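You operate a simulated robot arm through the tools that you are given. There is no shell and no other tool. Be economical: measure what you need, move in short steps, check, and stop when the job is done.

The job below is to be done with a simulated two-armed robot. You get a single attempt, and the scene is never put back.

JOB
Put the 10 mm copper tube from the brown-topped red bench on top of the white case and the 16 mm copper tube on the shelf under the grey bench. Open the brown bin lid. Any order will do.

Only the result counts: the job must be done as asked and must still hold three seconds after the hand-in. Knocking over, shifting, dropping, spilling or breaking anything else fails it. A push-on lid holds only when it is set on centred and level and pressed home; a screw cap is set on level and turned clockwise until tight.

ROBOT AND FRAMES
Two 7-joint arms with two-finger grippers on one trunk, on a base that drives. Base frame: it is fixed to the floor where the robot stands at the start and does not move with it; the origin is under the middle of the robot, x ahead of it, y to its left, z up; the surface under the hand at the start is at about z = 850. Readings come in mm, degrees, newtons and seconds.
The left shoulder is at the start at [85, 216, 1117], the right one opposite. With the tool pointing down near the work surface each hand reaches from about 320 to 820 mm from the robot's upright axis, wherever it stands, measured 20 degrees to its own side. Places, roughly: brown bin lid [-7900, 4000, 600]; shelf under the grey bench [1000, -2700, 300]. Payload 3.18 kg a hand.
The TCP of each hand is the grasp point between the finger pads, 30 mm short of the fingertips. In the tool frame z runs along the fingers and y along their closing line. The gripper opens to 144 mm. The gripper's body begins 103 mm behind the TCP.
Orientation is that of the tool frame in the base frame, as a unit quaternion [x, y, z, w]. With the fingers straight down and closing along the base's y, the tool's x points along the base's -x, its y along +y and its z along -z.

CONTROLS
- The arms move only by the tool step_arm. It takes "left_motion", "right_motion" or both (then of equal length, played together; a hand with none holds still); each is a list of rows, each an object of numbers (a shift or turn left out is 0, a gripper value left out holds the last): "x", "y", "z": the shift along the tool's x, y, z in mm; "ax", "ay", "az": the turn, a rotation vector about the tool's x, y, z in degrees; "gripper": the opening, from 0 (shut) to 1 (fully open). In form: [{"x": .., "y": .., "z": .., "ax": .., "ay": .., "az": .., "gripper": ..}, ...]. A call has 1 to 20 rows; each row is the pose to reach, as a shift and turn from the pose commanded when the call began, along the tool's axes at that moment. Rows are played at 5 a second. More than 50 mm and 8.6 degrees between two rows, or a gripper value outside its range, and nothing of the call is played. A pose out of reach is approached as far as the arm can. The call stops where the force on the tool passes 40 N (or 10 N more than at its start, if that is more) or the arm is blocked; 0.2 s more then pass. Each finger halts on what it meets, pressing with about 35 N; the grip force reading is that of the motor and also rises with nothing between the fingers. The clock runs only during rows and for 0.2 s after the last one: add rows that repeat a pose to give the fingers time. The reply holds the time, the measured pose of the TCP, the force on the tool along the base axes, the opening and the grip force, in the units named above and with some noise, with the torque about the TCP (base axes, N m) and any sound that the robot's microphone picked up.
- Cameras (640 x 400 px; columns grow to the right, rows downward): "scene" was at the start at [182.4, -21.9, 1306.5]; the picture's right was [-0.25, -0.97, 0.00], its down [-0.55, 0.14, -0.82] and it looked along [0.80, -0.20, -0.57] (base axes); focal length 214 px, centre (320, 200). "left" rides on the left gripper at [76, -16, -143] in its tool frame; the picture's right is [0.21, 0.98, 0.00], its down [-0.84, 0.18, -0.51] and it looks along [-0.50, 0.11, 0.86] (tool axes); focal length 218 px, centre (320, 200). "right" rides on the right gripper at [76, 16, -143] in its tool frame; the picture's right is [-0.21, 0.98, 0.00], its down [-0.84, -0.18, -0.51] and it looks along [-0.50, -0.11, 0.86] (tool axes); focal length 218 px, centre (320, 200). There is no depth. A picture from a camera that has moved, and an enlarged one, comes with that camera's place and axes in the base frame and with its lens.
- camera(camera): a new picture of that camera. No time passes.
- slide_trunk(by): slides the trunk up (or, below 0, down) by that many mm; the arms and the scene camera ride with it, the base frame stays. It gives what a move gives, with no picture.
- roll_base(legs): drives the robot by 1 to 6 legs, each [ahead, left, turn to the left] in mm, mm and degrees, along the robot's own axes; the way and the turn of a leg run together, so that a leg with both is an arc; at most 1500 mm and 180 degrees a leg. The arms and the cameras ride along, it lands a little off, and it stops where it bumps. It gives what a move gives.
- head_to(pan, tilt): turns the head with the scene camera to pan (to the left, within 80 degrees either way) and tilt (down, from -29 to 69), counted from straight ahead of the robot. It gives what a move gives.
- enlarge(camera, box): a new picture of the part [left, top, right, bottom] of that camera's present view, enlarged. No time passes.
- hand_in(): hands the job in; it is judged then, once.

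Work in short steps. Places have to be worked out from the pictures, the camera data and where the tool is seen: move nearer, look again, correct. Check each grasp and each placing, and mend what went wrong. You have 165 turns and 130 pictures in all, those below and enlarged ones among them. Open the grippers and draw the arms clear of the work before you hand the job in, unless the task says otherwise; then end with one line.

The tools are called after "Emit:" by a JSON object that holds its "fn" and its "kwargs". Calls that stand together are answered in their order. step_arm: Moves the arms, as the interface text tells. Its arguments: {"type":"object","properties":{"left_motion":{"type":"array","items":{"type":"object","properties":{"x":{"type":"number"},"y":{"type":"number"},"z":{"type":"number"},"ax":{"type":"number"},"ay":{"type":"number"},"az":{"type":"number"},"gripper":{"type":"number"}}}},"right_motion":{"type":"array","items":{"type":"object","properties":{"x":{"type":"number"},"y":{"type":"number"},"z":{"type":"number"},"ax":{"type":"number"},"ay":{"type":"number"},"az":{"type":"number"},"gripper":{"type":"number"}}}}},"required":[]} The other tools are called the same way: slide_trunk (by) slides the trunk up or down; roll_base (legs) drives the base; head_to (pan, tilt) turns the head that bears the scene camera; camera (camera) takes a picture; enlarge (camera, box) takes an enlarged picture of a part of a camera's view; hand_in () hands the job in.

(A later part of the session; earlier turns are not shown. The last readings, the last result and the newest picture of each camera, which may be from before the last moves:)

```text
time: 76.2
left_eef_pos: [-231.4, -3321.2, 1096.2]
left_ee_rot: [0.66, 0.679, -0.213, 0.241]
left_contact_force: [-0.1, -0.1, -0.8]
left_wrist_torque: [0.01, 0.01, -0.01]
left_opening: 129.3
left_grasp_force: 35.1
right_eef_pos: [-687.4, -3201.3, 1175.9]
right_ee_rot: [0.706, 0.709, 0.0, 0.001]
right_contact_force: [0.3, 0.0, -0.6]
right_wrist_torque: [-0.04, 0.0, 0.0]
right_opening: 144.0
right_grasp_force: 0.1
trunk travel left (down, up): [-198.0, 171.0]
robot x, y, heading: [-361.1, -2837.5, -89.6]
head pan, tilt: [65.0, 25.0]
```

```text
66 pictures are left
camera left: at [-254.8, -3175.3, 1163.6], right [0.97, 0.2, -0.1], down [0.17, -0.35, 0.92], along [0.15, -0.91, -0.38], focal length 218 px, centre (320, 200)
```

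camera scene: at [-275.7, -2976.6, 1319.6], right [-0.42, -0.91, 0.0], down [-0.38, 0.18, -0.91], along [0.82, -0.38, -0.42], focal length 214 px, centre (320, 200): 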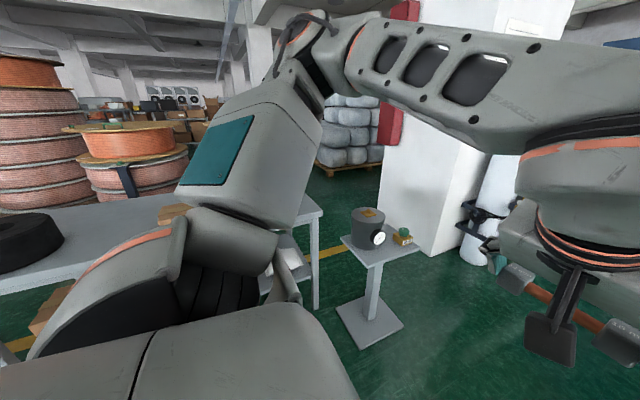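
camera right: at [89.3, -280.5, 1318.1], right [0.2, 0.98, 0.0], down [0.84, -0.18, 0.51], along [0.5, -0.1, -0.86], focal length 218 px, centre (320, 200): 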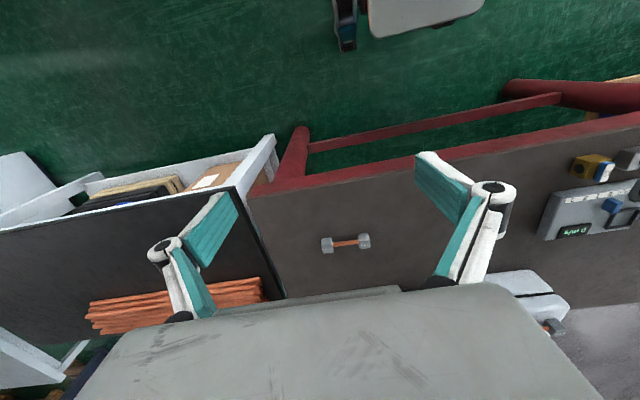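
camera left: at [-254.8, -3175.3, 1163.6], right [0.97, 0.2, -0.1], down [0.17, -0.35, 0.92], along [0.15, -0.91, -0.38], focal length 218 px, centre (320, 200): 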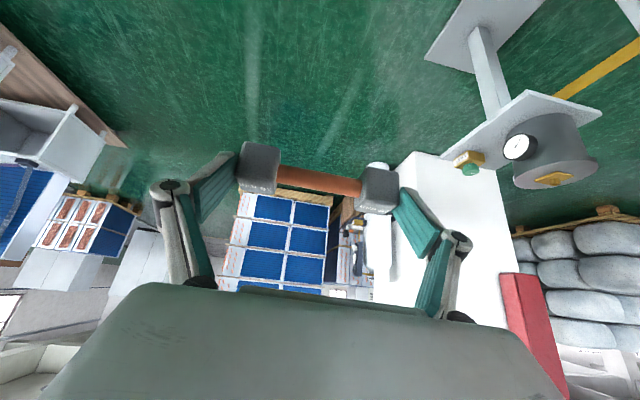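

A pedestal with a pot sits at about (480,−3680), leaving too narrow a gap by the chest. The end of the bench (y≈−3490) may be reachable from beyond the pedestal, before the white pillar. I drive on and turn to face +x to see that corridor.

Emit:
{"fn": "roll_base", "kwargs": {"legs": [[1250, 0, 0], [0, 0, 90]]}}

Emit:
{"fn": "head_to", "kwargs": {"pan": 0, "tilt": 25}}

Emit:
{"fn": "camera", "kwargs": {"camera": "scene"}}

Emit:
{"fn": "camera", "kwargs": {"camera": "left"}}

```text
time: 86.2
left_eef_pos: [164.8, -3930.4, 1096.9]
left_ee_rot: [-0.036, 0.946, 0.027, 0.321]
left_contact_force: [0.7, 0.7, -1.0]
left_wrist_torque: [-0.03, 0.07, 0.0]
left_opening: 129.3
left_grasp_force: 35.1
right_eef_pos: [68.1, -4392.3, 1175.8]
right_ee_rot: [-0.028, 1.0, 0.001, 0.001]
right_contact_force: [0.4, -0.4, -0.5]
right_wrist_torque: [-0.01, -0.01, -0.03]
right_opening: 143.9
right_grasp_force: 0.1
trunk travel left (down, up): [-198.0, 171.0]
robot x, y, heading: [-313.7, -4082.7, 3.4]
head pan, tilt: [65.0, 25.0]
```

```text
time: 87.6
left_eef_pos: [165.2, -3930.7, 1097.9]
left_ee_rot: [-0.036, 0.946, 0.026, 0.321]
left_contact_force: [-0.1, 0.1, -1.4]
left_wrist_torque: [0.01, 0.04, -0.01]
left_opening: 129.4
left_grasp_force: 34.9
right_eef_pos: [68.0, -4391.2, 1175.8]
right_ee_rot: [-0.028, 1.0, 0.001, 0.001]
right_contact_force: [-0.1, -0.3, 1.0]
right_wrist_torque: [-0.01, -0.01, 0.03]
right_opening: 144.0
right_grasp_force: 0.1
trunk travel left (down, up): [-198.0, 171.0]
robot x, y, heading: [-307.3, -4083.6, 3.4]
head pan, tilt: [0.0, 25.0]
```

```text
65 pictures are left
camera scene: at [-118.2, -4073.4, 1319.6], right [0.06, -1.0, 0.0], down [-0.42, -0.02, -0.91], along [0.9, 0.05, -0.42], focal length 214 px, centre (320, 200)
```

scene: 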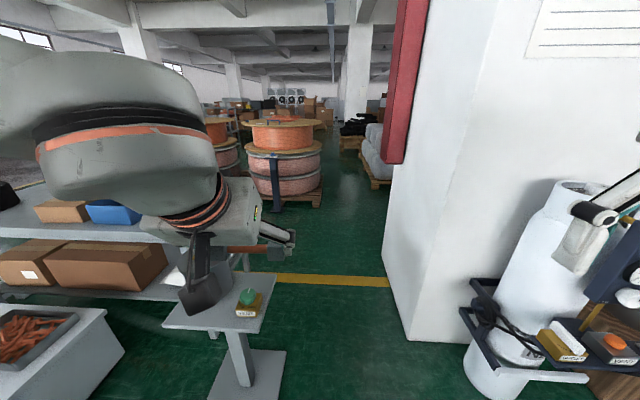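

```text
64 pictures are left
camera left: at [20.1, -3961.0, 1163.6], right [-0.25, 0.96, -0.1], down [0.35, 0.18, 0.92], along [0.9, 0.2, -0.38], focal length 218 px, centre (320, 200)
```

left: 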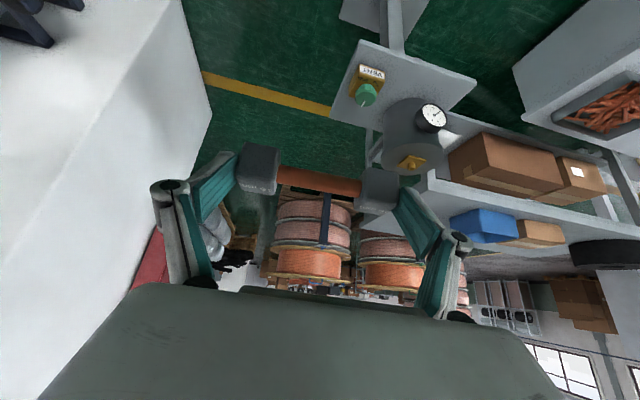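

The corridor between pedestal (y≥−3865) and pillar (y≤−4562) is about 700 mm. I'll turn to face +y, settle at y≈−4160, and strafe right in stages; the arms at z>1000 pass over the pot.

Emit:
{"fn": "roll_base", "kwargs": {"legs": [[0, 0, 86.6]]}}

Emit:
{"fn": "camera", "kwargs": {"camera": "scene"}}

```text
time: 91.6
left_eef_pos: [-419.0, -3597.7, 1097.3]
left_ee_rot: [-0.666, 0.673, 0.237, 0.218]
left_contact_force: [0.6, 0.5, -0.2]
left_wrist_torque: [0.0, -0.03, -0.01]
left_opening: 129.5
left_grasp_force: 35.2
right_eef_pos: [30.6, -3736.5, 1176.6]
right_ee_rot: [-0.695, 0.719, 0.001, -0.001]
right_contact_force: [-0.2, 1.4, 0.1]
right_wrist_torque: [-0.03, 0.01, 0.0]
right_opening: 144.1
right_grasp_force: 0.1
trunk travel left (down, up): [-198.0, 171.0]
robot x, y, heading: [-308.3, -4084.5, 88.4]
head pan, tilt: [0.0, 25.0]
```

```text
63 pictures are left
camera scene: at [-301.7, -3895.1, 1319.6], right [1.0, -0.03, 0.0], down [-0.01, -0.42, -0.91], along [0.03, 0.91, -0.42], focal length 214 px, centre (320, 200)
```

scene: 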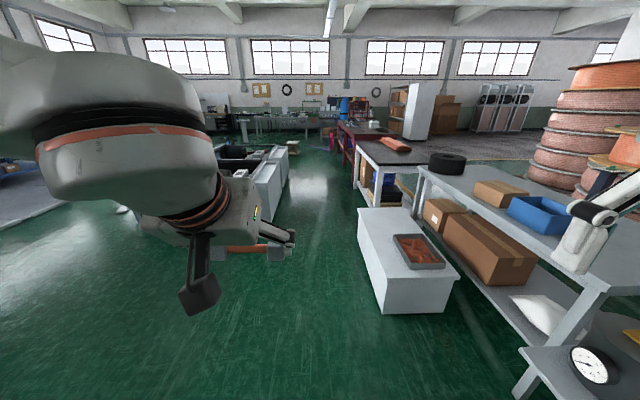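

Emit:
{"fn": "roll_base", "kwargs": {"legs": [[-70, 0, 1.6], [0, -600, 0]]}}

Emit:
{"fn": "camera", "kwargs": {"camera": "scene"}}

Emit:
{"fn": "camera", "kwargs": {"camera": "right"}}

```text
time: 97.9
left_eef_pos: [146.3, -3669.8, 1097.6]
left_ee_rot: [0.677, -0.662, -0.241, -0.214]
left_contact_force: [0.4, 0.1, -1.0]
left_wrist_torque: [-0.01, -0.01, 0.0]
left_opening: 129.3
left_grasp_force: 35.3
right_eef_pos: [602.9, -3791.8, 1176.9]
right_ee_rot: [-0.707, 0.707, 0.002, -0.001]
right_contact_force: [-0.5, -0.6, -0.2]
right_wrist_torque: [-0.01, -0.01, -0.01]
right_opening: 144.4
right_grasp_force: 0.1
trunk travel left (down, up): [-198.0, 171.0]
robot x, y, heading: [272.2, -4150.9, 90.3]
head pan, tilt: [0.0, 25.0]
```

```text
62 pictures are left
camera scene: at [276.7, -3962.9, 1319.6], right [1.0, 0.0, 0.0], down [0.0, -0.42, -0.91], along [0.0, 0.91, -0.42], focal length 214 px, centre (320, 200)
```

scene: 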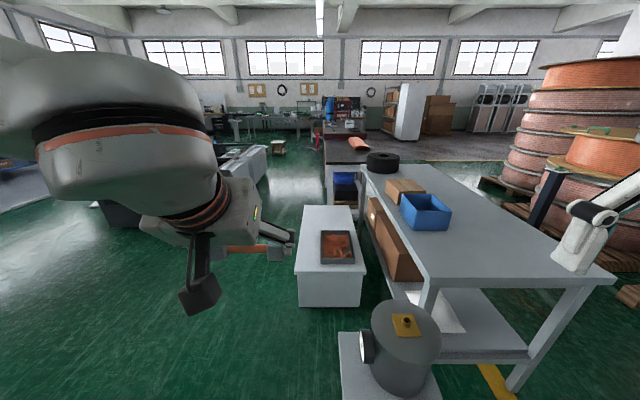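

```text
61 pictures are left
camera right: at [587.3, -3869.0, 1318.0], right [-0.98, 0.21, 0.0], down [0.18, 0.84, 0.51], along [0.1, 0.5, -0.86], focal length 218 px, centre (320, 200)
```

right: 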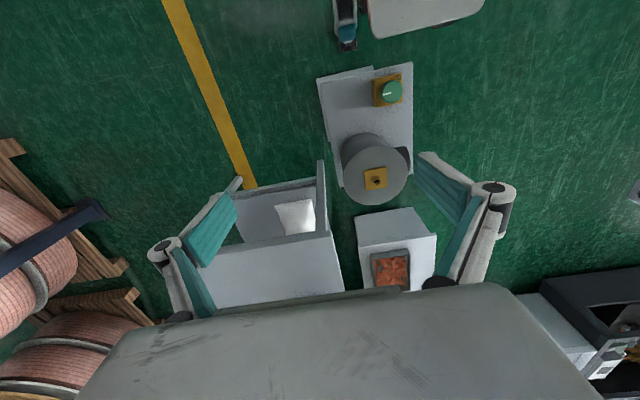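

Clear views: bench end at y≈−3405 (x 634–1322), shelf edge near y≈−3395, with free shelf at x 1000–1250. I continue strafing to x≈1300 and then move forward to y≈−3900.

Emit:
{"fn": "roll_base", "kwargs": {"legs": [[0, -1030, 0]]}}

Emit:
{"fn": "camera", "kwargs": {"camera": "scene"}}

```text
time: 107.5
left_eef_pos: [1208.4, -3667.9, 1097.3]
left_ee_rot: [0.676, -0.663, -0.24, -0.215]
left_contact_force: [-0.9, -0.3, -1.2]
left_wrist_torque: [0.0, 0.02, -0.02]
left_opening: 129.4
left_grasp_force: 35.3
right_eef_pos: [1663.6, -3790.9, 1176.5]
right_ee_rot: [-0.706, 0.708, 0.002, 0.0]
right_contact_force: [-0.5, 0.4, -0.7]
right_wrist_torque: [-0.02, 0.0, -0.01]
right_opening: 144.1
right_grasp_force: 0.1
trunk travel left (down, up): [-198.0, 171.0]
robot x, y, heading: [1336.7, -4147.7, 89.9]
head pan, tilt: [0.0, 25.0]
```

```text
60 pictures are left
camera scene: at [1336.2, -3960.9, 1319.6], right [1.0, 0.0, 0.0], down [0.0, -0.42, -0.91], along [0.0, 0.91, -0.42], focal length 214 px, centre (320, 200)
```

scene: 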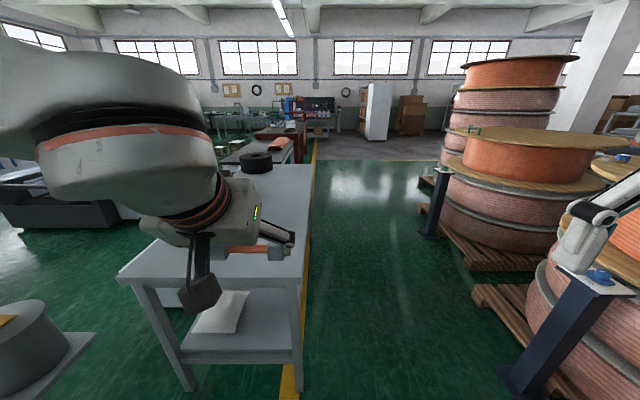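

The free shelf area and bag (x≤945) are clear in view; target tube centre is about (1090,−3325). I move forward to y≈−3900.

Emit:
{"fn": "roll_base", "kwargs": {"legs": [[245, 20, 0]]}}

Emit:
{"fn": "slide_trunk", "kwargs": {"by": -198}}

Emit:
{"fn": "head_to", "kwargs": {"pan": 15, "tilt": 40}}

Emit:
{"fn": "camera", "kwargs": {"camera": "scene"}}

Emit:
{"fn": "camera", "kwargs": {"camera": "left"}}

```text
time: 109.2
left_eef_pos: [1189.4, -3427.4, 1097.2]
left_ee_rot: [0.675, -0.664, -0.239, -0.215]
left_contact_force: [0.1, 0.1, -0.7]
left_wrist_torque: [-0.03, -0.02, 0.01]
left_opening: 129.2
left_grasp_force: 34.7
right_eef_pos: [1643.3, -3550.8, 1176.1]
right_ee_rot: [-0.706, 0.708, 0.002, 0.0]
right_contact_force: [-0.6, -0.1, 0.3]
right_wrist_torque: [-0.02, 0.01, 0.01]
right_opening: 144.0
right_grasp_force: 0.0
trunk travel left (down, up): [-198.0, 171.0]
robot x, y, heading: [1313.0, -3909.0, 90.0]
head pan, tilt: [0.0, 25.0]
```

```text
time: 111.1
left_eef_pos: [1169.4, -3424.2, 888.7]
left_ee_rot: [-0.664, 0.673, 0.245, 0.212]
left_contact_force: [-9.0, 50.8, 22.0]
left_wrist_torque: [-7.28, -0.89, -0.64]
left_opening: 129.3
left_grasp_force: 35.3
right_eef_pos: [1642.9, -3482.6, 892.8]
right_ee_rot: [-0.692, 0.695, -0.138, -0.138]
right_contact_force: [-0.2, 0.3, 1.3]
right_wrist_torque: [0.04, 0.02, -0.01]
right_opening: 143.9
right_grasp_force: 0.1
trunk travel left (down, up): [-11.0, 359.0]
robot x, y, heading: [1317.3, -3913.7, 89.9]
head pan, tilt: [0.0, 25.0]
stopped: the force on the tool passed its limit at 168 N (the readings are from after the stop); the commanded pose is now the measured one
```

```text
time: 111.8
left_eef_pos: [1169.6, -3423.9, 888.2]
left_ee_rot: [-0.665, 0.673, 0.247, 0.21]
left_contact_force: [-2.5, 67.0, 70.3]
left_wrist_torque: [-16.81, -1.32, 0.69]
left_opening: 129.4
left_grasp_force: 34.7
right_eef_pos: [1643.1, -3483.2, 892.4]
right_ee_rot: [-0.692, 0.695, -0.136, -0.139]
right_contact_force: [-0.3, 0.5, 0.1]
right_wrist_torque: [0.01, 0.01, -0.01]
right_opening: 144.1
right_grasp_force: 0.0
trunk travel left (down, up): [-11.0, 359.0]
robot x, y, heading: [1315.9, -3911.2, 90.1]
head pan, tilt: [15.0, 40.0]
```

```text
59 pictures are left
camera scene: at [1250.0, -3563.0, 1092.3], right [0.7, 0.72, 0.0], down [0.28, -0.27, -0.92], along [-0.66, 0.64, -0.38], focal length 214 px, centre (320, 200)
```

scene: 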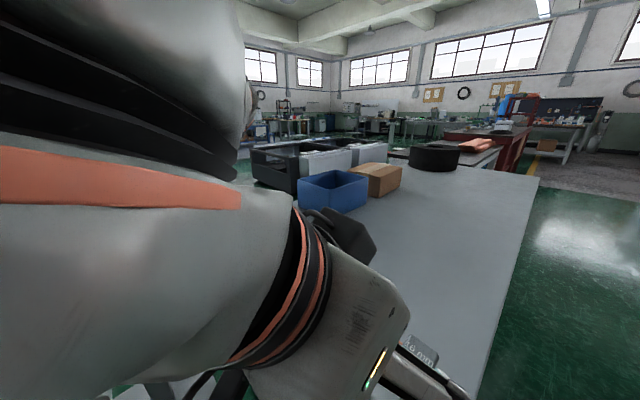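

```text
58 pictures are left
camera left: at [1190.4, -3572.2, 953.9], right [-0.98, -0.17, -0.08], down [-0.13, 0.36, 0.92], along [-0.13, 0.92, -0.37], focal length 218 px, centre (320, 200)
```

left: 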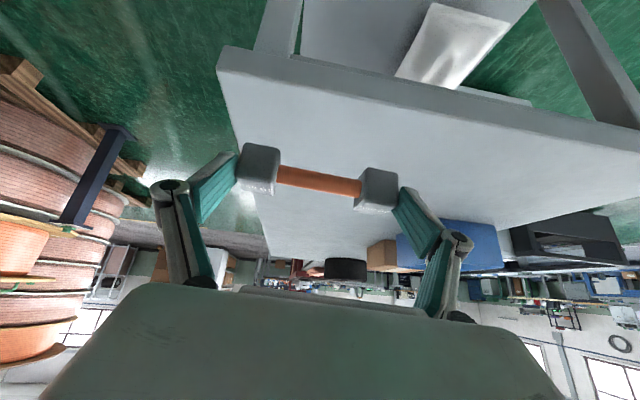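

The trunk move stopped with a large force: the left wrist appears jammed near the head, and the right hand got pitched. Before moving anything I look from the right hand camera to understand the contact.

Emit:
{"fn": "camera", "kwargs": {"camera": "right"}}

```text
57 pictures are left
camera right: at [1626.4, -3498.6, 1053.1], right [-0.98, 0.2, -0.08], down [0.18, 0.97, 0.15], along [0.11, 0.13, -0.99], focal length 218 px, centre (320, 200)
```

right: 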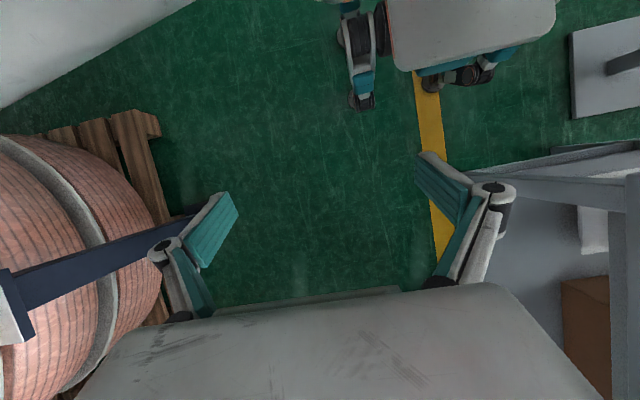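

The torso is leaning forward by about 20°, apparently from the jam. I raise the trunk a little to relieve it and see how readings respond.

Emit:
{"fn": "slide_trunk", "kwargs": {"by": 60}}

```text
time: 112.8
left_eef_pos: [1173.6, -3425.5, 950.2]
left_ee_rot: [-0.66, 0.678, 0.246, 0.212]
left_contact_force: [0.4, 0.4, -1.2]
left_wrist_torque: [-0.06, -0.01, 0.0]
left_opening: 129.3
left_grasp_force: 34.6
right_eef_pos: [1641.6, -3490.7, 967.8]
right_ee_rot: [-0.695, 0.7, -0.115, -0.117]
right_contact_force: [-0.5, 0.5, -1.5]
right_wrist_torque: [-0.04, -0.01, 0.0]
right_opening: 144.0
right_grasp_force: 0.0
trunk travel left (down, up): [-71.0, 299.0]
robot x, y, heading: [1319.2, -3910.8, 90.0]
head pan, tilt: [15.0, 40.0]
```

Emit:
{"fn": "head_to", "kwargs": {"pan": 0, "tilt": 45}}

Emit:
{"fn": "camera", "kwargs": {"camera": "scene"}}

```text
time: 113.6
left_eef_pos: [1171.7, -3426.9, 947.5]
left_ee_rot: [-0.662, 0.677, 0.245, 0.207]
left_contact_force: [-0.5, -0.5, -0.9]
left_wrist_torque: [-0.01, 0.0, 0.01]
left_opening: 129.2
left_grasp_force: 35.1
right_eef_pos: [1642.3, -3493.0, 968.4]
right_ee_rot: [-0.696, 0.699, -0.114, -0.116]
right_contact_force: [0.0, -0.7, -0.5]
right_wrist_torque: [-0.01, 0.0, -0.01]
right_opening: 143.7
right_grasp_force: 0.0
trunk travel left (down, up): [-71.0, 299.0]
robot x, y, heading: [1318.2, -3906.5, 89.9]
head pan, tilt: [0.0, 45.0]
```

```text
56 pictures are left
camera scene: at [1287.8, -3598.3, 1147.8], right [0.94, 0.33, 0.0], down [0.2, -0.57, -0.8], along [-0.26, 0.75, -0.6], focal length 214 px, centre (320, 200)
```

scene: 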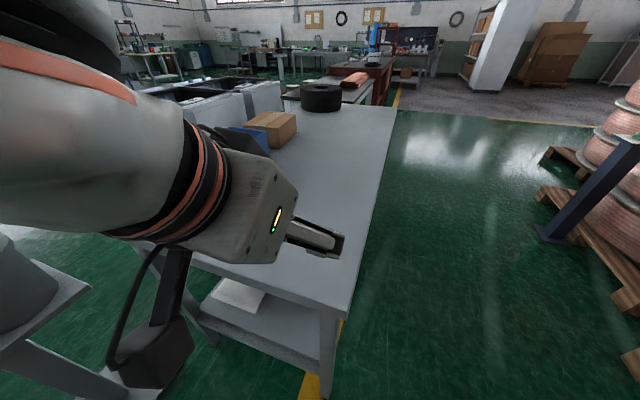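

The torso does lean forward as it lowers, pushing the head into the left wrist. I'll back the base off 250 mm and extend the left hand forward, away from the head.

Emit:
{"fn": "roll_base", "kwargs": {"legs": [[-250, 0, 0]]}}

Emit:
{"fn": "step_arm", "kwargs": {"left_motion": [{"x": -28, "y": 8, "z": 22}, {"x": -56, "y": 16, "z": 44}, {"x": -84, "y": 24, "z": 66}, {"x": -112, "y": 32, "z": 88}, {"x": -140, "y": 40, "z": 108}, {"x": -140, "y": 40, "z": 108}]}}

Emit:
{"fn": "camera", "kwargs": {"camera": "scene"}}

```text
time: 115.4
left_eef_pos: [1172.2, -3674.6, 948.0]
left_ee_rot: [-0.661, 0.678, 0.244, 0.208]
left_contact_force: [0.4, -0.9, -0.9]
left_wrist_torque: [0.01, 0.0, -0.01]
left_opening: 129.1
left_grasp_force: 35.2
right_eef_pos: [1643.5, -3741.0, 969.2]
right_ee_rot: [-0.694, 0.701, -0.114, -0.117]
right_contact_force: [0.0, -0.7, 0.7]
right_wrist_torque: [0.07, -0.01, 0.02]
right_opening: 143.8
right_grasp_force: 0.1
trunk travel left (down, up): [-71.0, 299.0]
robot x, y, heading: [1314.8, -4156.8, 90.0]
head pan, tilt: [0.0, 45.0]
```

```text
time: 116.8
left_eef_pos: [1132.4, -3495.8, 951.2]
left_ee_rot: [-0.662, 0.678, 0.245, 0.207]
left_contact_force: [0.1, 0.5, -0.9]
left_wrist_torque: [-0.02, -0.01, 0.03]
left_opening: 129.2
left_grasp_force: 34.9
right_eef_pos: [1643.9, -3740.8, 970.4]
right_ee_rot: [-0.695, 0.701, -0.113, -0.116]
right_contact_force: [0.2, 0.7, -0.5]
right_wrist_torque: [0.05, 0.02, 0.0]
right_opening: 144.1
right_grasp_force: 0.1
trunk travel left (down, up): [-71.0, 299.0]
robot x, y, heading: [1315.5, -4161.3, 90.0]
head pan, tilt: [0.0, 45.0]
```

```text
55 pictures are left
camera scene: at [1317.4, -3847.4, 1136.6], right [1.0, 0.0, 0.0], down [0.0, -0.71, -0.71], along [0.0, 0.71, -0.71], focal length 214 px, centre (320, 200)
```

scene: 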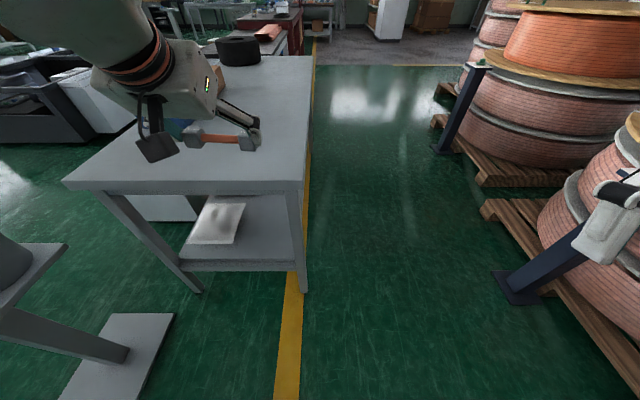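

Now the head is free and the view is excellent: shelf edge at y≈−3393, z≈305, with free space at x≈1000–1220. I correct the tilt back to 40° and lower the hand in front of the bench end to z≈480.

Emit:
{"fn": "step_arm", "kwargs": {"left_motion": [{"x": 22, "y": 4, "z": 32, "ax": 0.8, "ay": -0.7, "az": -0.4}, {"x": 46, "y": 8, "z": 64, "ax": 1.6, "ay": -1.4, "az": -0.7}, {"x": 69, "y": 12, "z": 96, "ax": 2.4, "ay": -2, "az": -1}, {"x": 92, "y": 16, "z": 128, "ax": 3.2, "ay": -2.7, "az": -1.4}, {"x": 115, "y": 20, "z": 160, "ax": 3.2, "ay": -2.7, "az": -1.4}, {"x": 138, "y": 24, "z": 192, "ax": 3.2, "ay": -2.7, "az": -1.4}, {"x": 160, "y": 28, "z": 224, "ax": 3.2, "ay": -2.7, "az": -1.4}, {"x": 183, "y": 32, "z": 256, "ax": 3.2, "ay": -2.7, "az": -1.4}, {"x": 206, "y": 36, "z": 288, "ax": 3.2, "ay": -2.7, "az": -1.4}, {"x": 229, "y": 40, "z": 320, "ax": 3.2, "ay": -2.7, "az": -1.4}, {"x": 252, "y": 44, "z": 352, "ax": 3.2, "ay": -2.7, "az": -1.4}, {"x": 274, "y": 47, "z": 382, "ax": 3.2, "ay": -2.7, "az": -1.4}, {"x": 274, "y": 47, "z": 382, "ax": 3.2, "ay": -2.7, "az": -1.4}]}}

Emit:
{"fn": "camera", "kwargs": {"camera": "scene"}}

Emit:
{"fn": "camera", "kwargs": {"camera": "left"}}

```text
time: 119.6
left_eef_pos: [1088.1, -3444.8, 583.7]
left_ee_rot: [-0.664, 0.675, 0.228, 0.226]
left_contact_force: [0.7, -0.5, -1.3]
left_wrist_torque: [0.0, 0.0, -0.04]
left_opening: 129.2
left_grasp_force: 35.4
left hand out of reach, approached as far as the arm can: row 8, 9, 10, 11, 12, 13
right_eef_pos: [1643.3, -3740.4, 969.1]
right_ee_rot: [-0.695, 0.701, -0.113, -0.115]
right_contact_force: [-0.2, 0.6, -1.0]
right_wrist_torque: [0.0, -0.04, -0.03]
right_opening: 144.1
right_grasp_force: 0.0
trunk travel left (down, up): [-71.0, 299.0]
robot x, y, heading: [1317.4, -4158.9, 90.0]
head pan, tilt: [0.0, 45.0]
```

```text
54 pictures are left
camera scene: at [1317.4, -3847.1, 1136.4], right [1.0, 0.0, 0.0], down [0.0, -0.71, -0.71], along [0.0, 0.71, -0.71], focal length 214 px, centre (320, 200)
```

scene: 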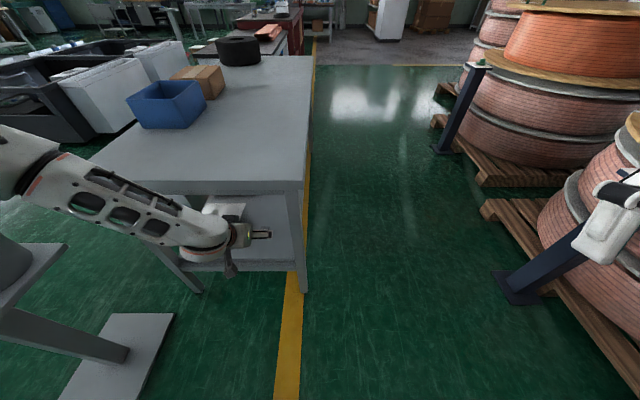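

```text
53 pictures are left
camera left: at [1103.2, -3592.7, 651.0], right [-0.98, -0.15, -0.12], down [-0.17, 0.36, 0.92], along [-0.1, 0.92, -0.38], focal length 218 px, centre (320, 200)
```

left: 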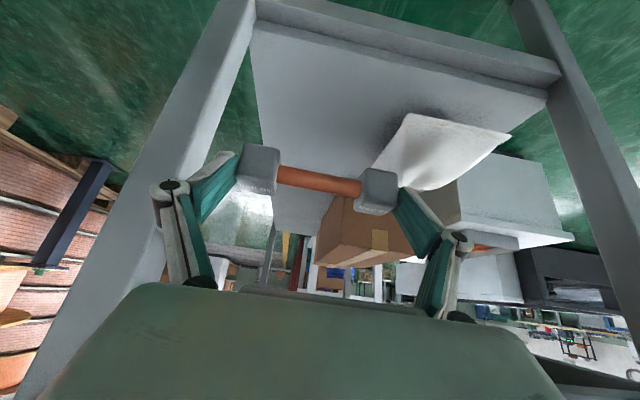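

The arm hits a joint limit at z≈584 because it is folded too tightly with the elbow out. I'll back away and shift right so the arm can extend down and forward.

Emit:
{"fn": "roll_base", "kwargs": {"legs": [[-60, 0, 0], [0, -200, 0], [-150, 0, 0]]}}

Emit:
{"fn": "step_arm", "kwargs": {"left_motion": [{"x": -24, "y": 30, "z": 18}, {"x": -48, "y": 60, "z": 36}, {"x": -72, "y": 90, "z": 54}, {"x": -96, "y": 120, "z": 72}, {"x": -120, "y": 140, "z": 90}, {"x": -120, "y": 140, "z": 90}]}}

Emit:
{"fn": "camera", "kwargs": {"camera": "scene"}}

```text
time: 123.2
left_eef_pos: [1290.0, -3545.3, 584.5]
left_ee_rot: [-0.664, 0.676, 0.227, 0.226]
left_contact_force: [0.4, -0.2, -0.2]
left_wrist_torque: [-0.02, -0.01, -0.01]
left_opening: 129.7
left_grasp_force: 35.2
right_eef_pos: [1843.2, -3842.6, 969.8]
right_ee_rot: [-0.694, 0.701, -0.113, -0.115]
right_contact_force: [1.1, -0.2, -0.4]
right_wrist_torque: [0.0, 0.0, 0.0]
right_opening: 144.1
right_grasp_force: 0.1
trunk travel left (down, up): [-71.0, 299.0]
robot x, y, heading: [1512.1, -4255.9, 89.9]
head pan, tilt: [0.0, 45.0]
stopped in leg 3: the robot was blocked; the commanded pose is now the measured one
```

```text
time: 124.4
left_eef_pos: [1166.0, -3416.7, 581.3]
left_ee_rot: [-0.661, 0.683, 0.218, 0.222]
left_contact_force: [0.0, -14.0, 4.0]
left_wrist_torque: [-0.03, -0.35, -0.94]
left_opening: 130.3
left_grasp_force: 35.6
right_eef_pos: [1842.0, -3843.3, 972.3]
right_ee_rot: [-0.695, 0.701, -0.112, -0.115]
right_contact_force: [0.0, 0.6, -0.4]
right_wrist_torque: [-0.06, -0.02, -0.04]
right_opening: 143.9
right_grasp_force: 0.0
trunk travel left (down, up): [-71.0, 299.0]
robot x, y, heading: [1515.1, -4262.1, 89.6]
head pan, tilt: [0.0, 45.0]
stopped in row 5 (left hand): the force on the tool passed its limit at 87 N (the readings are from after the stop); the commanded pose is now the measured one
```

```text
52 pictures are left
camera scene: at [1517.2, -3949.4, 1136.8], right [1.0, 0.0, 0.0], down [0.0, -0.71, -0.71], along [0.0, 0.71, -0.71], focal length 214 px, centre (320, 200)
```

scene: 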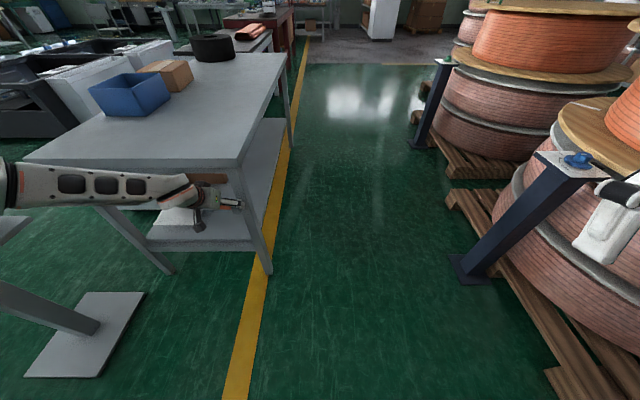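

The tube's right end touched the bench leg, so I retract straight back and inspect the grip and surroundings.

Emit:
{"fn": "step_arm", "kwargs": {"left_motion": [{"x": 24, "z": -18}, {"x": 56, "z": -42}, {"x": 56, "z": -42}]}}

Emit:
{"fn": "camera", "kwargs": {"camera": "left"}}

Emit:
{"fn": "head_to", "kwargs": {"pan": 50, "tilt": 35}}

Emit:
{"fn": "camera", "kwargs": {"camera": "scene"}}

```text
time: 125.2
left_eef_pos: [1163.1, -3486.7, 583.8]
left_ee_rot: [-0.661, 0.682, 0.22, 0.224]
left_contact_force: [-0.5, -0.3, -0.6]
left_wrist_torque: [0.01, -0.02, -0.01]
left_opening: 130.0
left_grasp_force: 35.2
right_eef_pos: [1842.9, -3843.7, 969.2]
right_ee_rot: [-0.695, 0.701, -0.112, -0.114]
right_contact_force: [-0.9, -0.1, 0.4]
right_wrist_torque: [-0.02, -0.01, -0.02]
right_opening: 144.1
right_grasp_force: 0.0
trunk travel left (down, up): [-71.0, 299.0]
robot x, y, heading: [1510.7, -4260.6, 89.7]
head pan, tilt: [0.0, 45.0]
```

```text
51 pictures are left
camera left: at [1176.3, -3633.5, 652.4], right [-0.98, -0.14, -0.12], down [-0.16, 0.38, 0.91], along [-0.08, 0.91, -0.4], focal length 218 px, centre (320, 200)
```

left: 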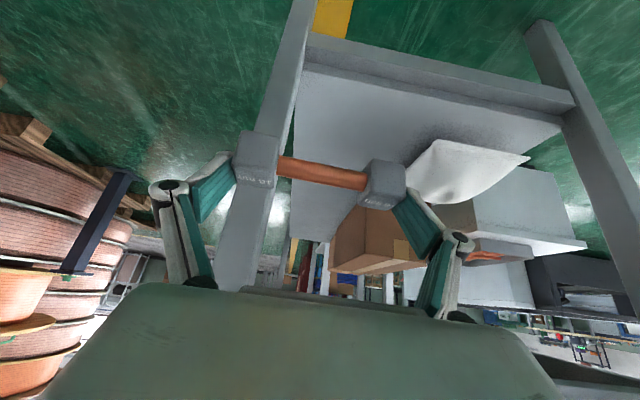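

```text
time: 126.4
left_eef_pos: [1163.8, -3486.0, 583.2]
left_ee_rot: [-0.66, 0.682, 0.219, 0.224]
left_contact_force: [0.2, 0.6, -1.6]
left_wrist_torque: [0.0, 0.02, 0.0]
left_opening: 130.0
left_grasp_force: 34.8
right_eef_pos: [1843.9, -3843.4, 970.2]
right_ee_rot: [-0.695, 0.701, -0.112, -0.114]
right_contact_force: [0.1, 0.1, -0.8]
right_wrist_torque: [0.01, -0.03, 0.01]
right_opening: 143.9
right_grasp_force: 0.1
trunk travel left (down, up): [-71.0, 299.0]
robot x, y, heading: [1512.4, -4260.1, 89.6]
head pan, tilt: [50.0, 35.0]
```

```text
50 pictures are left
camera scene: at [1450.2, -3972.8, 1151.1], right [0.65, 0.76, 0.0], down [0.44, -0.37, -0.82], along [-0.63, 0.53, -0.57], focal length 214 px, centre (320, 200)
```

scene: 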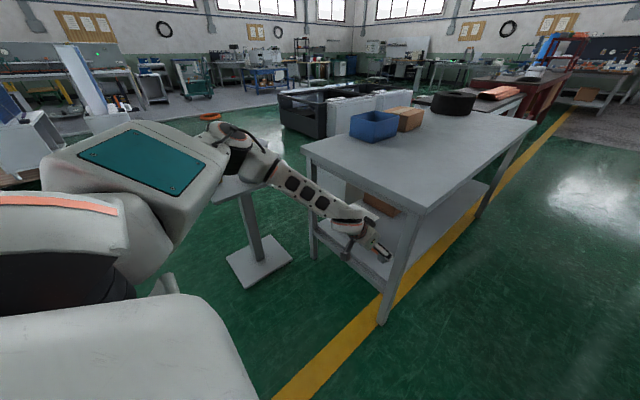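

The elbow is right beside the pedestal table. I need to check whether the pot and small device are still standing.

Emit:
{"fn": "enlarge", "kwargs": {"camera": "scene", "box": [170, 90, 330, 300]}}

```text
1.90 times, centred on (250, 195) of scene
camera zoom: at [1450.2, -3972.8, 1151.1], right [0.65, 0.76, 0.0], down [0.44, -0.37, -0.82], along [-0.63, 0.53, -0.57], focal length 408 px, centre (453, 210)
```

zoom: 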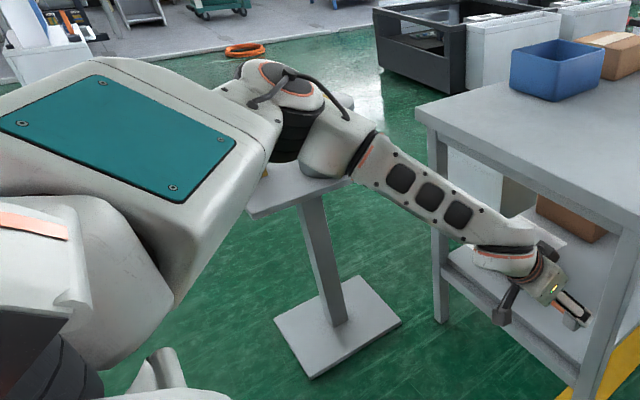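

The elbow hides the pot. I pull the whole robot right (+x), sliding the elbow back off the pedestal, then check the pot.

Emit:
{"fn": "roll_base", "kwargs": {"legs": [[0, -200, 0]]}}

Emit:
{"fn": "enlarge", "kwargs": {"camera": "scene", "box": [120, 80, 360, 300]}}

```text
time: 128.8
left_eef_pos: [1365.5, -3486.5, 581.3]
left_ee_rot: [-0.661, 0.682, 0.219, 0.223]
left_contact_force: [1.0, 0.4, -1.1]
left_wrist_torque: [0.01, 0.02, -0.03]
left_opening: 130.0
left_grasp_force: 35.3
right_eef_pos: [2046.0, -3844.4, 970.4]
right_ee_rot: [-0.695, 0.701, -0.112, -0.114]
right_contact_force: [0.1, 1.3, 0.3]
right_wrist_torque: [0.0, 0.0, 0.03]
right_opening: 144.0
right_grasp_force: 0.0
trunk travel left (down, up): [-71.0, 299.0]
robot x, y, heading: [1717.0, -4261.4, 89.6]
head pan, tilt: [50.0, 35.0]
```

```text
1.82 times, centred on (240, 190) of scene
camera zoom: at [1652.0, -3973.5, 1151.2], right [0.64, 0.76, 0.0], down [0.44, -0.37, -0.82], along [-0.63, 0.53, -0.57], focal length 390 px, centre (466, 218)
```

zoom: 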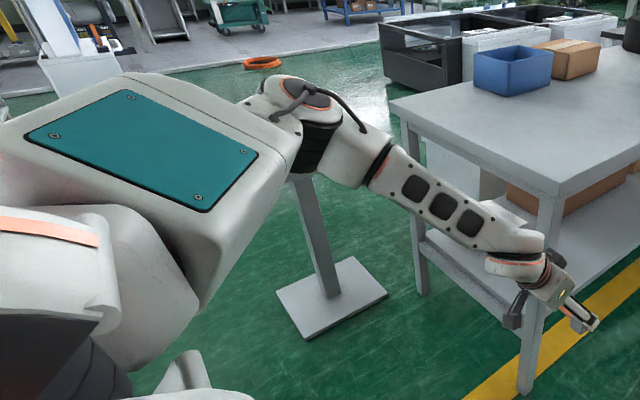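

Still hidden. I raise the left hand back up so the elbow lifts out of the sightline.

Emit:
{"fn": "step_arm", "kwargs": {"left_motion": [{"x": -24, "z": -32}, {"x": -48, "z": -64}, {"x": -72, "z": -96}, {"x": -96, "z": -128}, {"x": -120, "z": -160}, {"x": -144, "z": -192}, {"x": -168, "z": -224}, {"x": -192, "z": -256}]}}

Emit:
{"fn": "camera", "kwargs": {"camera": "scene"}}

```text
time: 130.6
left_eef_pos: [1368.3, -3486.3, 905.3]
left_ee_rot: [-0.662, 0.681, 0.22, 0.222]
left_contact_force: [0.0, 0.4, -0.8]
left_wrist_torque: [-0.02, 0.01, -0.03]
left_opening: 129.7
left_grasp_force: 34.7
right_eef_pos: [2045.1, -3843.6, 969.3]
right_ee_rot: [-0.694, 0.702, -0.112, -0.114]
right_contact_force: [-0.1, -0.3, 0.7]
right_wrist_torque: [0.05, 0.02, 0.02]
right_opening: 144.0
right_grasp_force: 0.1
trunk travel left (down, up): [-71.0, 299.0]
robot x, y, heading: [1719.7, -4261.5, 90.0]
head pan, tilt: [50.0, 35.0]
```

```text
47 pictures are left
camera scene: at [1652.0, -3974.2, 1151.5], right [0.64, 0.76, 0.0], down [0.44, -0.37, -0.82], along [-0.63, 0.53, -0.57], focal length 214 px, centre (320, 200)
```

scene: 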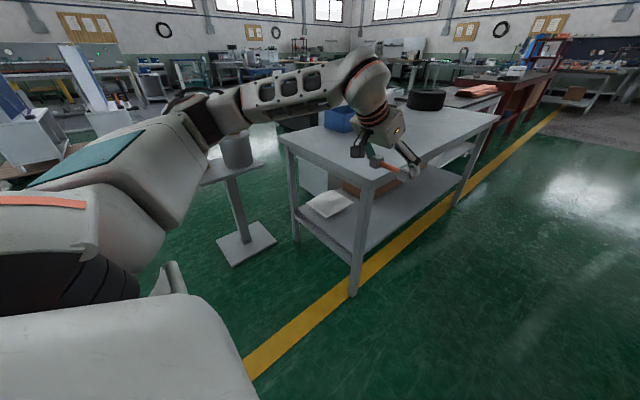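

The pot is still standing. I zoom in to check it and the small device with the green knob.

Emit:
{"fn": "enlarge", "kwargs": {"camera": "scene", "box": [180, 110, 300, 280]}}

```text
2.35 times, centred on (240, 195) of scene
camera zoom: at [1652.0, -3974.2, 1151.5], right [0.64, 0.76, 0.0], down [0.44, -0.37, -0.82], along [-0.63, 0.53, -0.57], focal length 505 px, centre (508, 212)
```

zoom: 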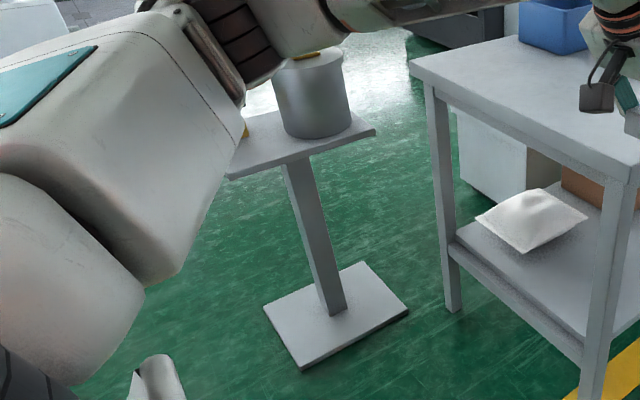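

Pot and device are intact. The +x side of the bench has much more room (no boxes on that half of the shelf), so I'll go there: move to about (1930,−3250) and turn to face −x.

Emit:
{"fn": "roll_base", "kwargs": {"legs": [[0, -200, 0], [700, 0, 0]]}}

Emit:
{"fn": "head_to", "kwargs": {"pan": 0, "tilt": 40}}

Emit:
{"fn": "camera", "kwargs": {"camera": "scene"}}

```text
time: 135.6
left_eef_pos: [1612.7, -2916.3, 927.9]
left_ee_rot: [-0.632, 0.701, 0.214, 0.249]
left_contact_force: [-1.0, 0.1, -0.8]
left_wrist_torque: [-0.01, 0.01, 0.01]
left_opening: 129.9
left_grasp_force: 35.0
right_eef_pos: [2253.7, -3329.5, 1004.9]
right_ee_rot: [-0.672, 0.731, -0.091, -0.08]
right_contact_force: [-0.6, 0.8, -1.0]
right_wrist_torque: [-0.02, 0.03, 0.02]
right_opening: 144.0
right_grasp_force: 0.1
trunk travel left (down, up): [-71.0, 299.0]
robot x, y, heading: [1910.7, -3700.6, 85.2]
head pan, tilt: [50.0, 35.0]
stopped in leg 2: the robot was blocked; the commanded pose is now the measured one
```

```text
time: 136.8
left_eef_pos: [1608.7, -2916.6, 927.8]
left_ee_rot: [-0.633, 0.7, 0.216, 0.252]
left_contact_force: [0.2, 0.8, -0.6]
left_wrist_torque: [-0.03, -0.02, -0.01]
left_opening: 129.8
left_grasp_force: 34.6
right_eef_pos: [2254.3, -3328.6, 1005.0]
right_ee_rot: [-0.671, 0.732, -0.089, -0.082]
right_contact_force: [0.7, -1.2, -0.3]
right_wrist_torque: [0.01, 0.0, 0.03]
right_opening: 143.9
right_grasp_force: 0.1
trunk travel left (down, up): [-71.0, 299.0]
robot x, y, heading: [1913.9, -3697.6, 85.0]
head pan, tilt: [0.0, 40.0]
```

```text
45 pictures are left
camera scene: at [1918.5, -3409.3, 1155.5], right [1.0, -0.08, 0.02], down [-0.03, -0.62, -0.78], along [0.08, 0.78, -0.63], focal length 214 px, centre (320, 200)
```

scene: 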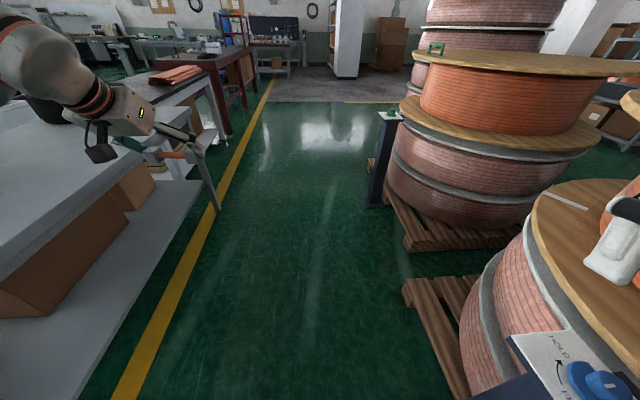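

Blocked: the base's right front seems to be riding against the post base or pallet (the whole robot rose slightly). I back off at once and look.

Emit:
{"fn": "roll_base", "kwargs": {"legs": [[-120, 0, 0]]}}

Emit:
{"fn": "head_to", "kwargs": {"pan": -40, "tilt": 50}}

Emit:
{"fn": "camera", "kwargs": {"camera": "scene"}}

Emit:
{"fn": "camera", "kwargs": {"camera": "right"}}

```text
time: 137.5
left_eef_pos: [1616.0, -2915.6, 919.3]
left_ee_rot: [-0.631, 0.705, 0.211, 0.247]
left_contact_force: [0.3, -0.5, -2.3]
left_wrist_torque: [-0.01, 0.01, -0.04]
left_opening: 129.6
left_grasp_force: 34.5
right_eef_pos: [2253.5, -3331.6, 1000.7]
right_ee_rot: [-0.673, 0.729, -0.095, -0.079]
right_contact_force: [0.0, -0.3, 0.7]
right_wrist_torque: [-0.03, 0.0, -0.02]
right_opening: 144.0
right_grasp_force: 0.1
trunk travel left (down, up): [-71.0, 299.0]
robot x, y, heading: [1907.6, -3706.1, 84.7]
head pan, tilt: [0.0, 40.0]
stopped in leg 1: the robot was blocked; the commanded pose is now the measured one
```

```text
time: 138.6
left_eef_pos: [1613.8, -2917.6, 920.8]
left_ee_rot: [-0.632, 0.703, 0.212, 0.248]
left_contact_force: [0.3, -0.7, -1.1]
left_wrist_torque: [0.0, 0.0, 0.01]
left_opening: 129.6
left_grasp_force: 35.3
right_eef_pos: [2253.8, -3331.6, 1000.8]
right_ee_rot: [-0.672, 0.73, -0.095, -0.08]
right_contact_force: [-0.5, -0.2, 0.7]
right_wrist_torque: [0.02, 0.0, 0.01]
right_opening: 144.1
right_grasp_force: 0.0
trunk travel left (down, up): [-71.0, 299.0]
robot x, y, heading: [1912.0, -3702.6, 84.9]
head pan, tilt: [-40.0, 50.0]
```

```text
44 pictures are left
camera scene: at [1968.3, -3439.5, 1139.2], right [0.71, -0.71, 0.0], down [-0.53, -0.53, -0.66], along [0.47, 0.47, -0.75], focal length 214 px, centre (320, 200)
```

scene: 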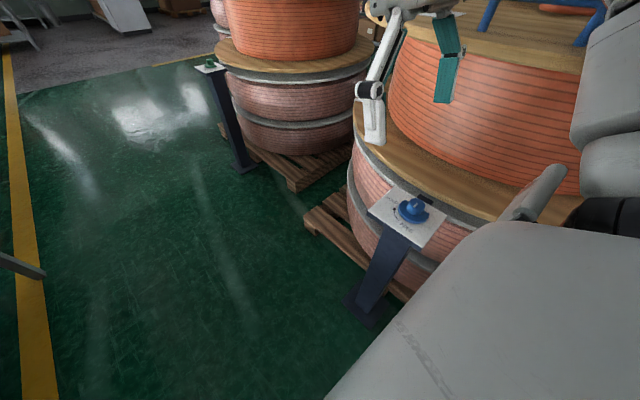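

```text
43 pictures are left
camera right: at [2228.1, -3368.0, 1157.6], right [-0.96, 0.28, -0.08], down [0.24, 0.93, 0.29], along [0.16, 0.26, -0.95], focal length 218 px, centre (320, 200)
```

right: 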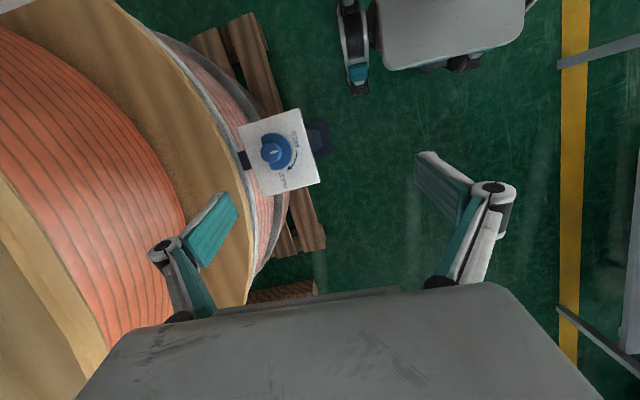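

The base is clear of the post; it's the right arm's elbow that is pressed against the tall spool. I move sideways left (away from the spool), gently.

Emit:
{"fn": "roll_base", "kwargs": {"legs": [[0, 100, 0]]}}

Emit:
{"fn": "camera", "kwargs": {"camera": "scene"}}

```text
time: 139.5
left_eef_pos: [1620.1, -2910.4, 919.7]
left_ee_rot: [-0.625, 0.711, 0.211, 0.245]
left_contact_force: [0.5, -0.3, -1.9]
left_wrist_torque: [0.0, 0.03, -0.02]
left_opening: 129.6
left_grasp_force: 35.3
right_eef_pos: [2250.3, -3332.6, 998.4]
right_ee_rot: [-0.672, 0.73, -0.097, -0.08]
right_contact_force: [-0.6, 0.5, 0.0]
right_wrist_torque: [-0.02, 0.01, 0.01]
right_opening: 144.0
right_grasp_force: 0.1
trunk travel left (down, up): [-71.0, 299.0]
robot x, y, heading: [1905.5, -3701.7, 84.1]
head pan, tilt: [-40.0, 50.0]
stopped in leg 1: the robot was blocked; the commanded pose is now the measured one
```

```text
42 pictures are left
camera scene: at [1968.6, -3437.0, 1137.5], right [0.7, -0.72, 0.0], down [-0.54, -0.52, -0.66], along [0.47, 0.46, -0.75], focal length 214 px, centre (320, 200)
```

scene: 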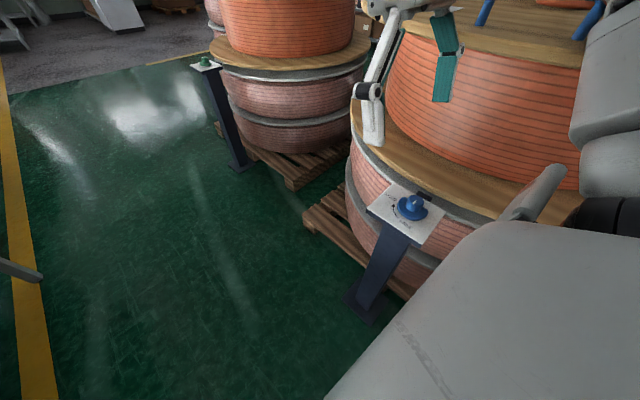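

Still blocked, so the obstruction may be on the left. I look there.

Emit:
{"fn": "head_to", "kwargs": {"pan": 65, "tilt": 40}}

Emit:
{"fn": "camera", "kwargs": {"camera": "scene"}}

Emit:
{"fn": "head_to", "kwargs": {"pan": -75, "tilt": 40}}

Emit:
{"fn": "camera", "kwargs": {"camera": "scene"}}

```text
time: 141.3
left_eef_pos: [1618.6, -2912.3, 924.7]
left_ee_rot: [-0.626, 0.708, 0.214, 0.247]
left_contact_force: [0.5, -0.4, -1.5]
left_wrist_torque: [0.02, 0.03, -0.01]
left_opening: 129.5
left_grasp_force: 35.0
right_eef_pos: [2250.2, -3332.8, 997.9]
right_ee_rot: [-0.672, 0.73, -0.096, -0.08]
right_contact_force: [1.0, -0.9, -0.4]
right_wrist_torque: [0.01, -0.01, 0.03]
right_opening: 143.9
right_grasp_force: 0.0
trunk travel left (down, up): [-71.0, 299.0]
robot x, y, heading: [1897.7, -3703.3, 84.3]
head pan, tilt: [65.0, 40.0]
```

```text
41 pictures are left
camera scene: at [1839.2, -3448.3, 1150.9], right [0.51, 0.86, 0.02], down [0.56, -0.32, -0.76], along [-0.65, 0.4, -0.64], focal length 214 px, centre (320, 200)
```

scene: 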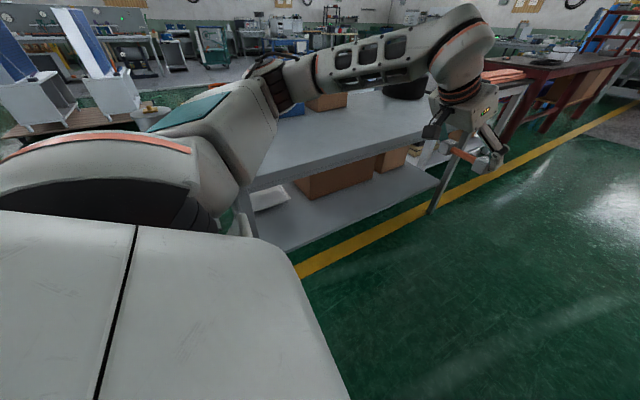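

```text
time: 143.5
left_eef_pos: [1619.0, -2910.7, 924.6]
left_ee_rot: [-0.626, 0.708, 0.214, 0.247]
left_contact_force: [0.5, -1.0, -1.1]
left_wrist_torque: [-0.02, 0.01, 0.01]
left_opening: 129.8
left_grasp_force: 35.3
right_eef_pos: [2249.4, -3332.2, 998.5]
right_ee_rot: [-0.671, 0.731, -0.095, -0.08]
right_contact_force: [-0.7, 0.5, 0.1]
right_wrist_torque: [-0.01, -0.02, 0.0]
right_opening: 143.9
right_grasp_force: 0.1
trunk travel left (down, up): [-71.0, 299.0]
robot x, y, heading: [1895.2, -3697.9, 84.3]
head pan, tilt: [-75.0, 40.0]
```

```text
40 pictures are left
camera scene: at [1995.9, -3478.1, 1152.2], right [0.16, -0.99, -0.01], down [-0.62, -0.09, -0.78], along [0.76, 0.13, -0.63], focal length 214 px, centre (320, 200)
```

scene: 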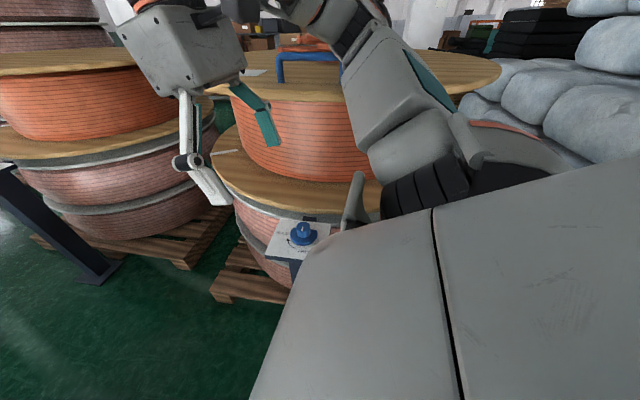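

Both upper arms hang low because the trunk is lowered: the right one lies on the spool's top rim and the left is beside the bench corner. Raising the trunk should free both.

Emit:
{"fn": "slide_trunk", "kwargs": {"by": 150}}

Emit:
{"fn": "camera", "kwargs": {"camera": "scene"}}

```text
time: 145.3
left_eef_pos: [1625.3, -2899.5, 1053.0]
left_ee_rot: [-0.629, 0.712, 0.207, 0.232]
left_contact_force: [0.5, 0.3, -2.2]
left_wrist_torque: [0.0, 0.0, 0.01]
left_opening: 129.2
left_grasp_force: 35.1
right_eef_pos: [2249.3, -3416.8, 1244.5]
right_ee_rot: [-0.674, 0.736, 0.038, 0.058]
right_contact_force: [-0.2, 0.9, 0.3]
right_wrist_torque: [-0.02, -0.01, 0.01]
right_opening: 144.0
right_grasp_force: 0.1
trunk travel left (down, up): [-221.0, 149.0]
robot x, y, heading: [1904.1, -3705.2, 84.6]
head pan, tilt: [-75.0, 40.0]
```

```text
39 pictures are left
camera scene: at [1993.2, -3607.8, 1319.8], right [0.17, -0.99, 0.0], down [-0.63, -0.11, -0.77], along [0.76, 0.13, -0.64], focal length 214 px, centre (320, 200)
```

scene: 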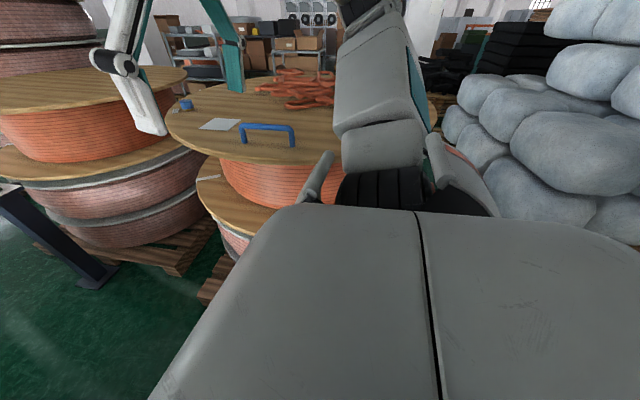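

The trunk is up and free again, and items on the spool look undisturbed. I shift left away from the spool and go forward to y≈−2900 with the arms high.

Emit:
{"fn": "roll_base", "kwargs": {"legs": [[0, 120, 5], [400, 0, 0]]}}

Emit:
{"fn": "head_to", "kwargs": {"pan": -40, "tilt": 40}}

Emit:
{"fn": "camera", "kwargs": {"camera": "scene"}}

```text
time: 149.1
left_eef_pos: [1429.8, -2528.1, 1055.6]
left_ee_rot: [-0.663, 0.681, 0.219, 0.223]
left_contact_force: [-0.2, -0.4, -0.7]
left_wrist_torque: [-0.02, 0.02, 0.0]
left_opening: 129.6
left_grasp_force: 34.8
right_eef_pos: [2101.9, -2983.6, 1245.2]
right_ee_rot: [0.709, -0.702, -0.042, -0.057]
right_contact_force: [1.1, 0.1, -0.8]
right_wrist_torque: [-0.05, 0.0, 0.02]
right_opening: 143.9
right_grasp_force: 0.1
trunk travel left (down, up): [-221.0, 149.0]
robot x, y, heading: [1781.5, -3300.6, 89.7]
head pan, tilt: [-75.0, 40.0]
```

```text
time: 150.1
left_eef_pos: [1429.1, -2527.7, 1055.2]
left_ee_rot: [-0.663, 0.681, 0.219, 0.223]
left_contact_force: [-0.1, -0.7, -0.9]
left_wrist_torque: [0.02, 0.02, -0.04]
left_opening: 129.7
left_grasp_force: 35.1
right_eef_pos: [2100.7, -2983.4, 1244.3]
right_ee_rot: [0.708, -0.702, -0.042, -0.057]
right_contact_force: [0.2, -0.5, -0.2]
right_wrist_torque: [0.02, -0.03, 0.02]
right_opening: 144.2
right_grasp_force: 0.0
trunk travel left (down, up): [-221.0, 149.0]
robot x, y, heading: [1782.9, -3300.8, 90.1]
head pan, tilt: [-40.0, 40.0]
```

```text
38 pictures are left
camera scene: at [1837.3, -3155.9, 1320.1], right [0.77, -0.64, 0.0], down [-0.41, -0.49, -0.77], along [0.49, 0.59, -0.64], focal length 214 px, centre (320, 200)
```

scene: 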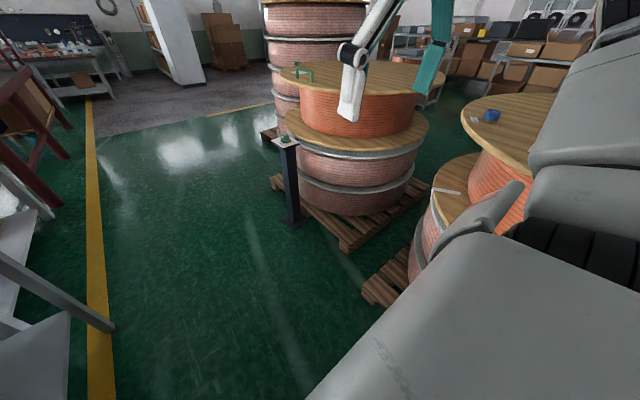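

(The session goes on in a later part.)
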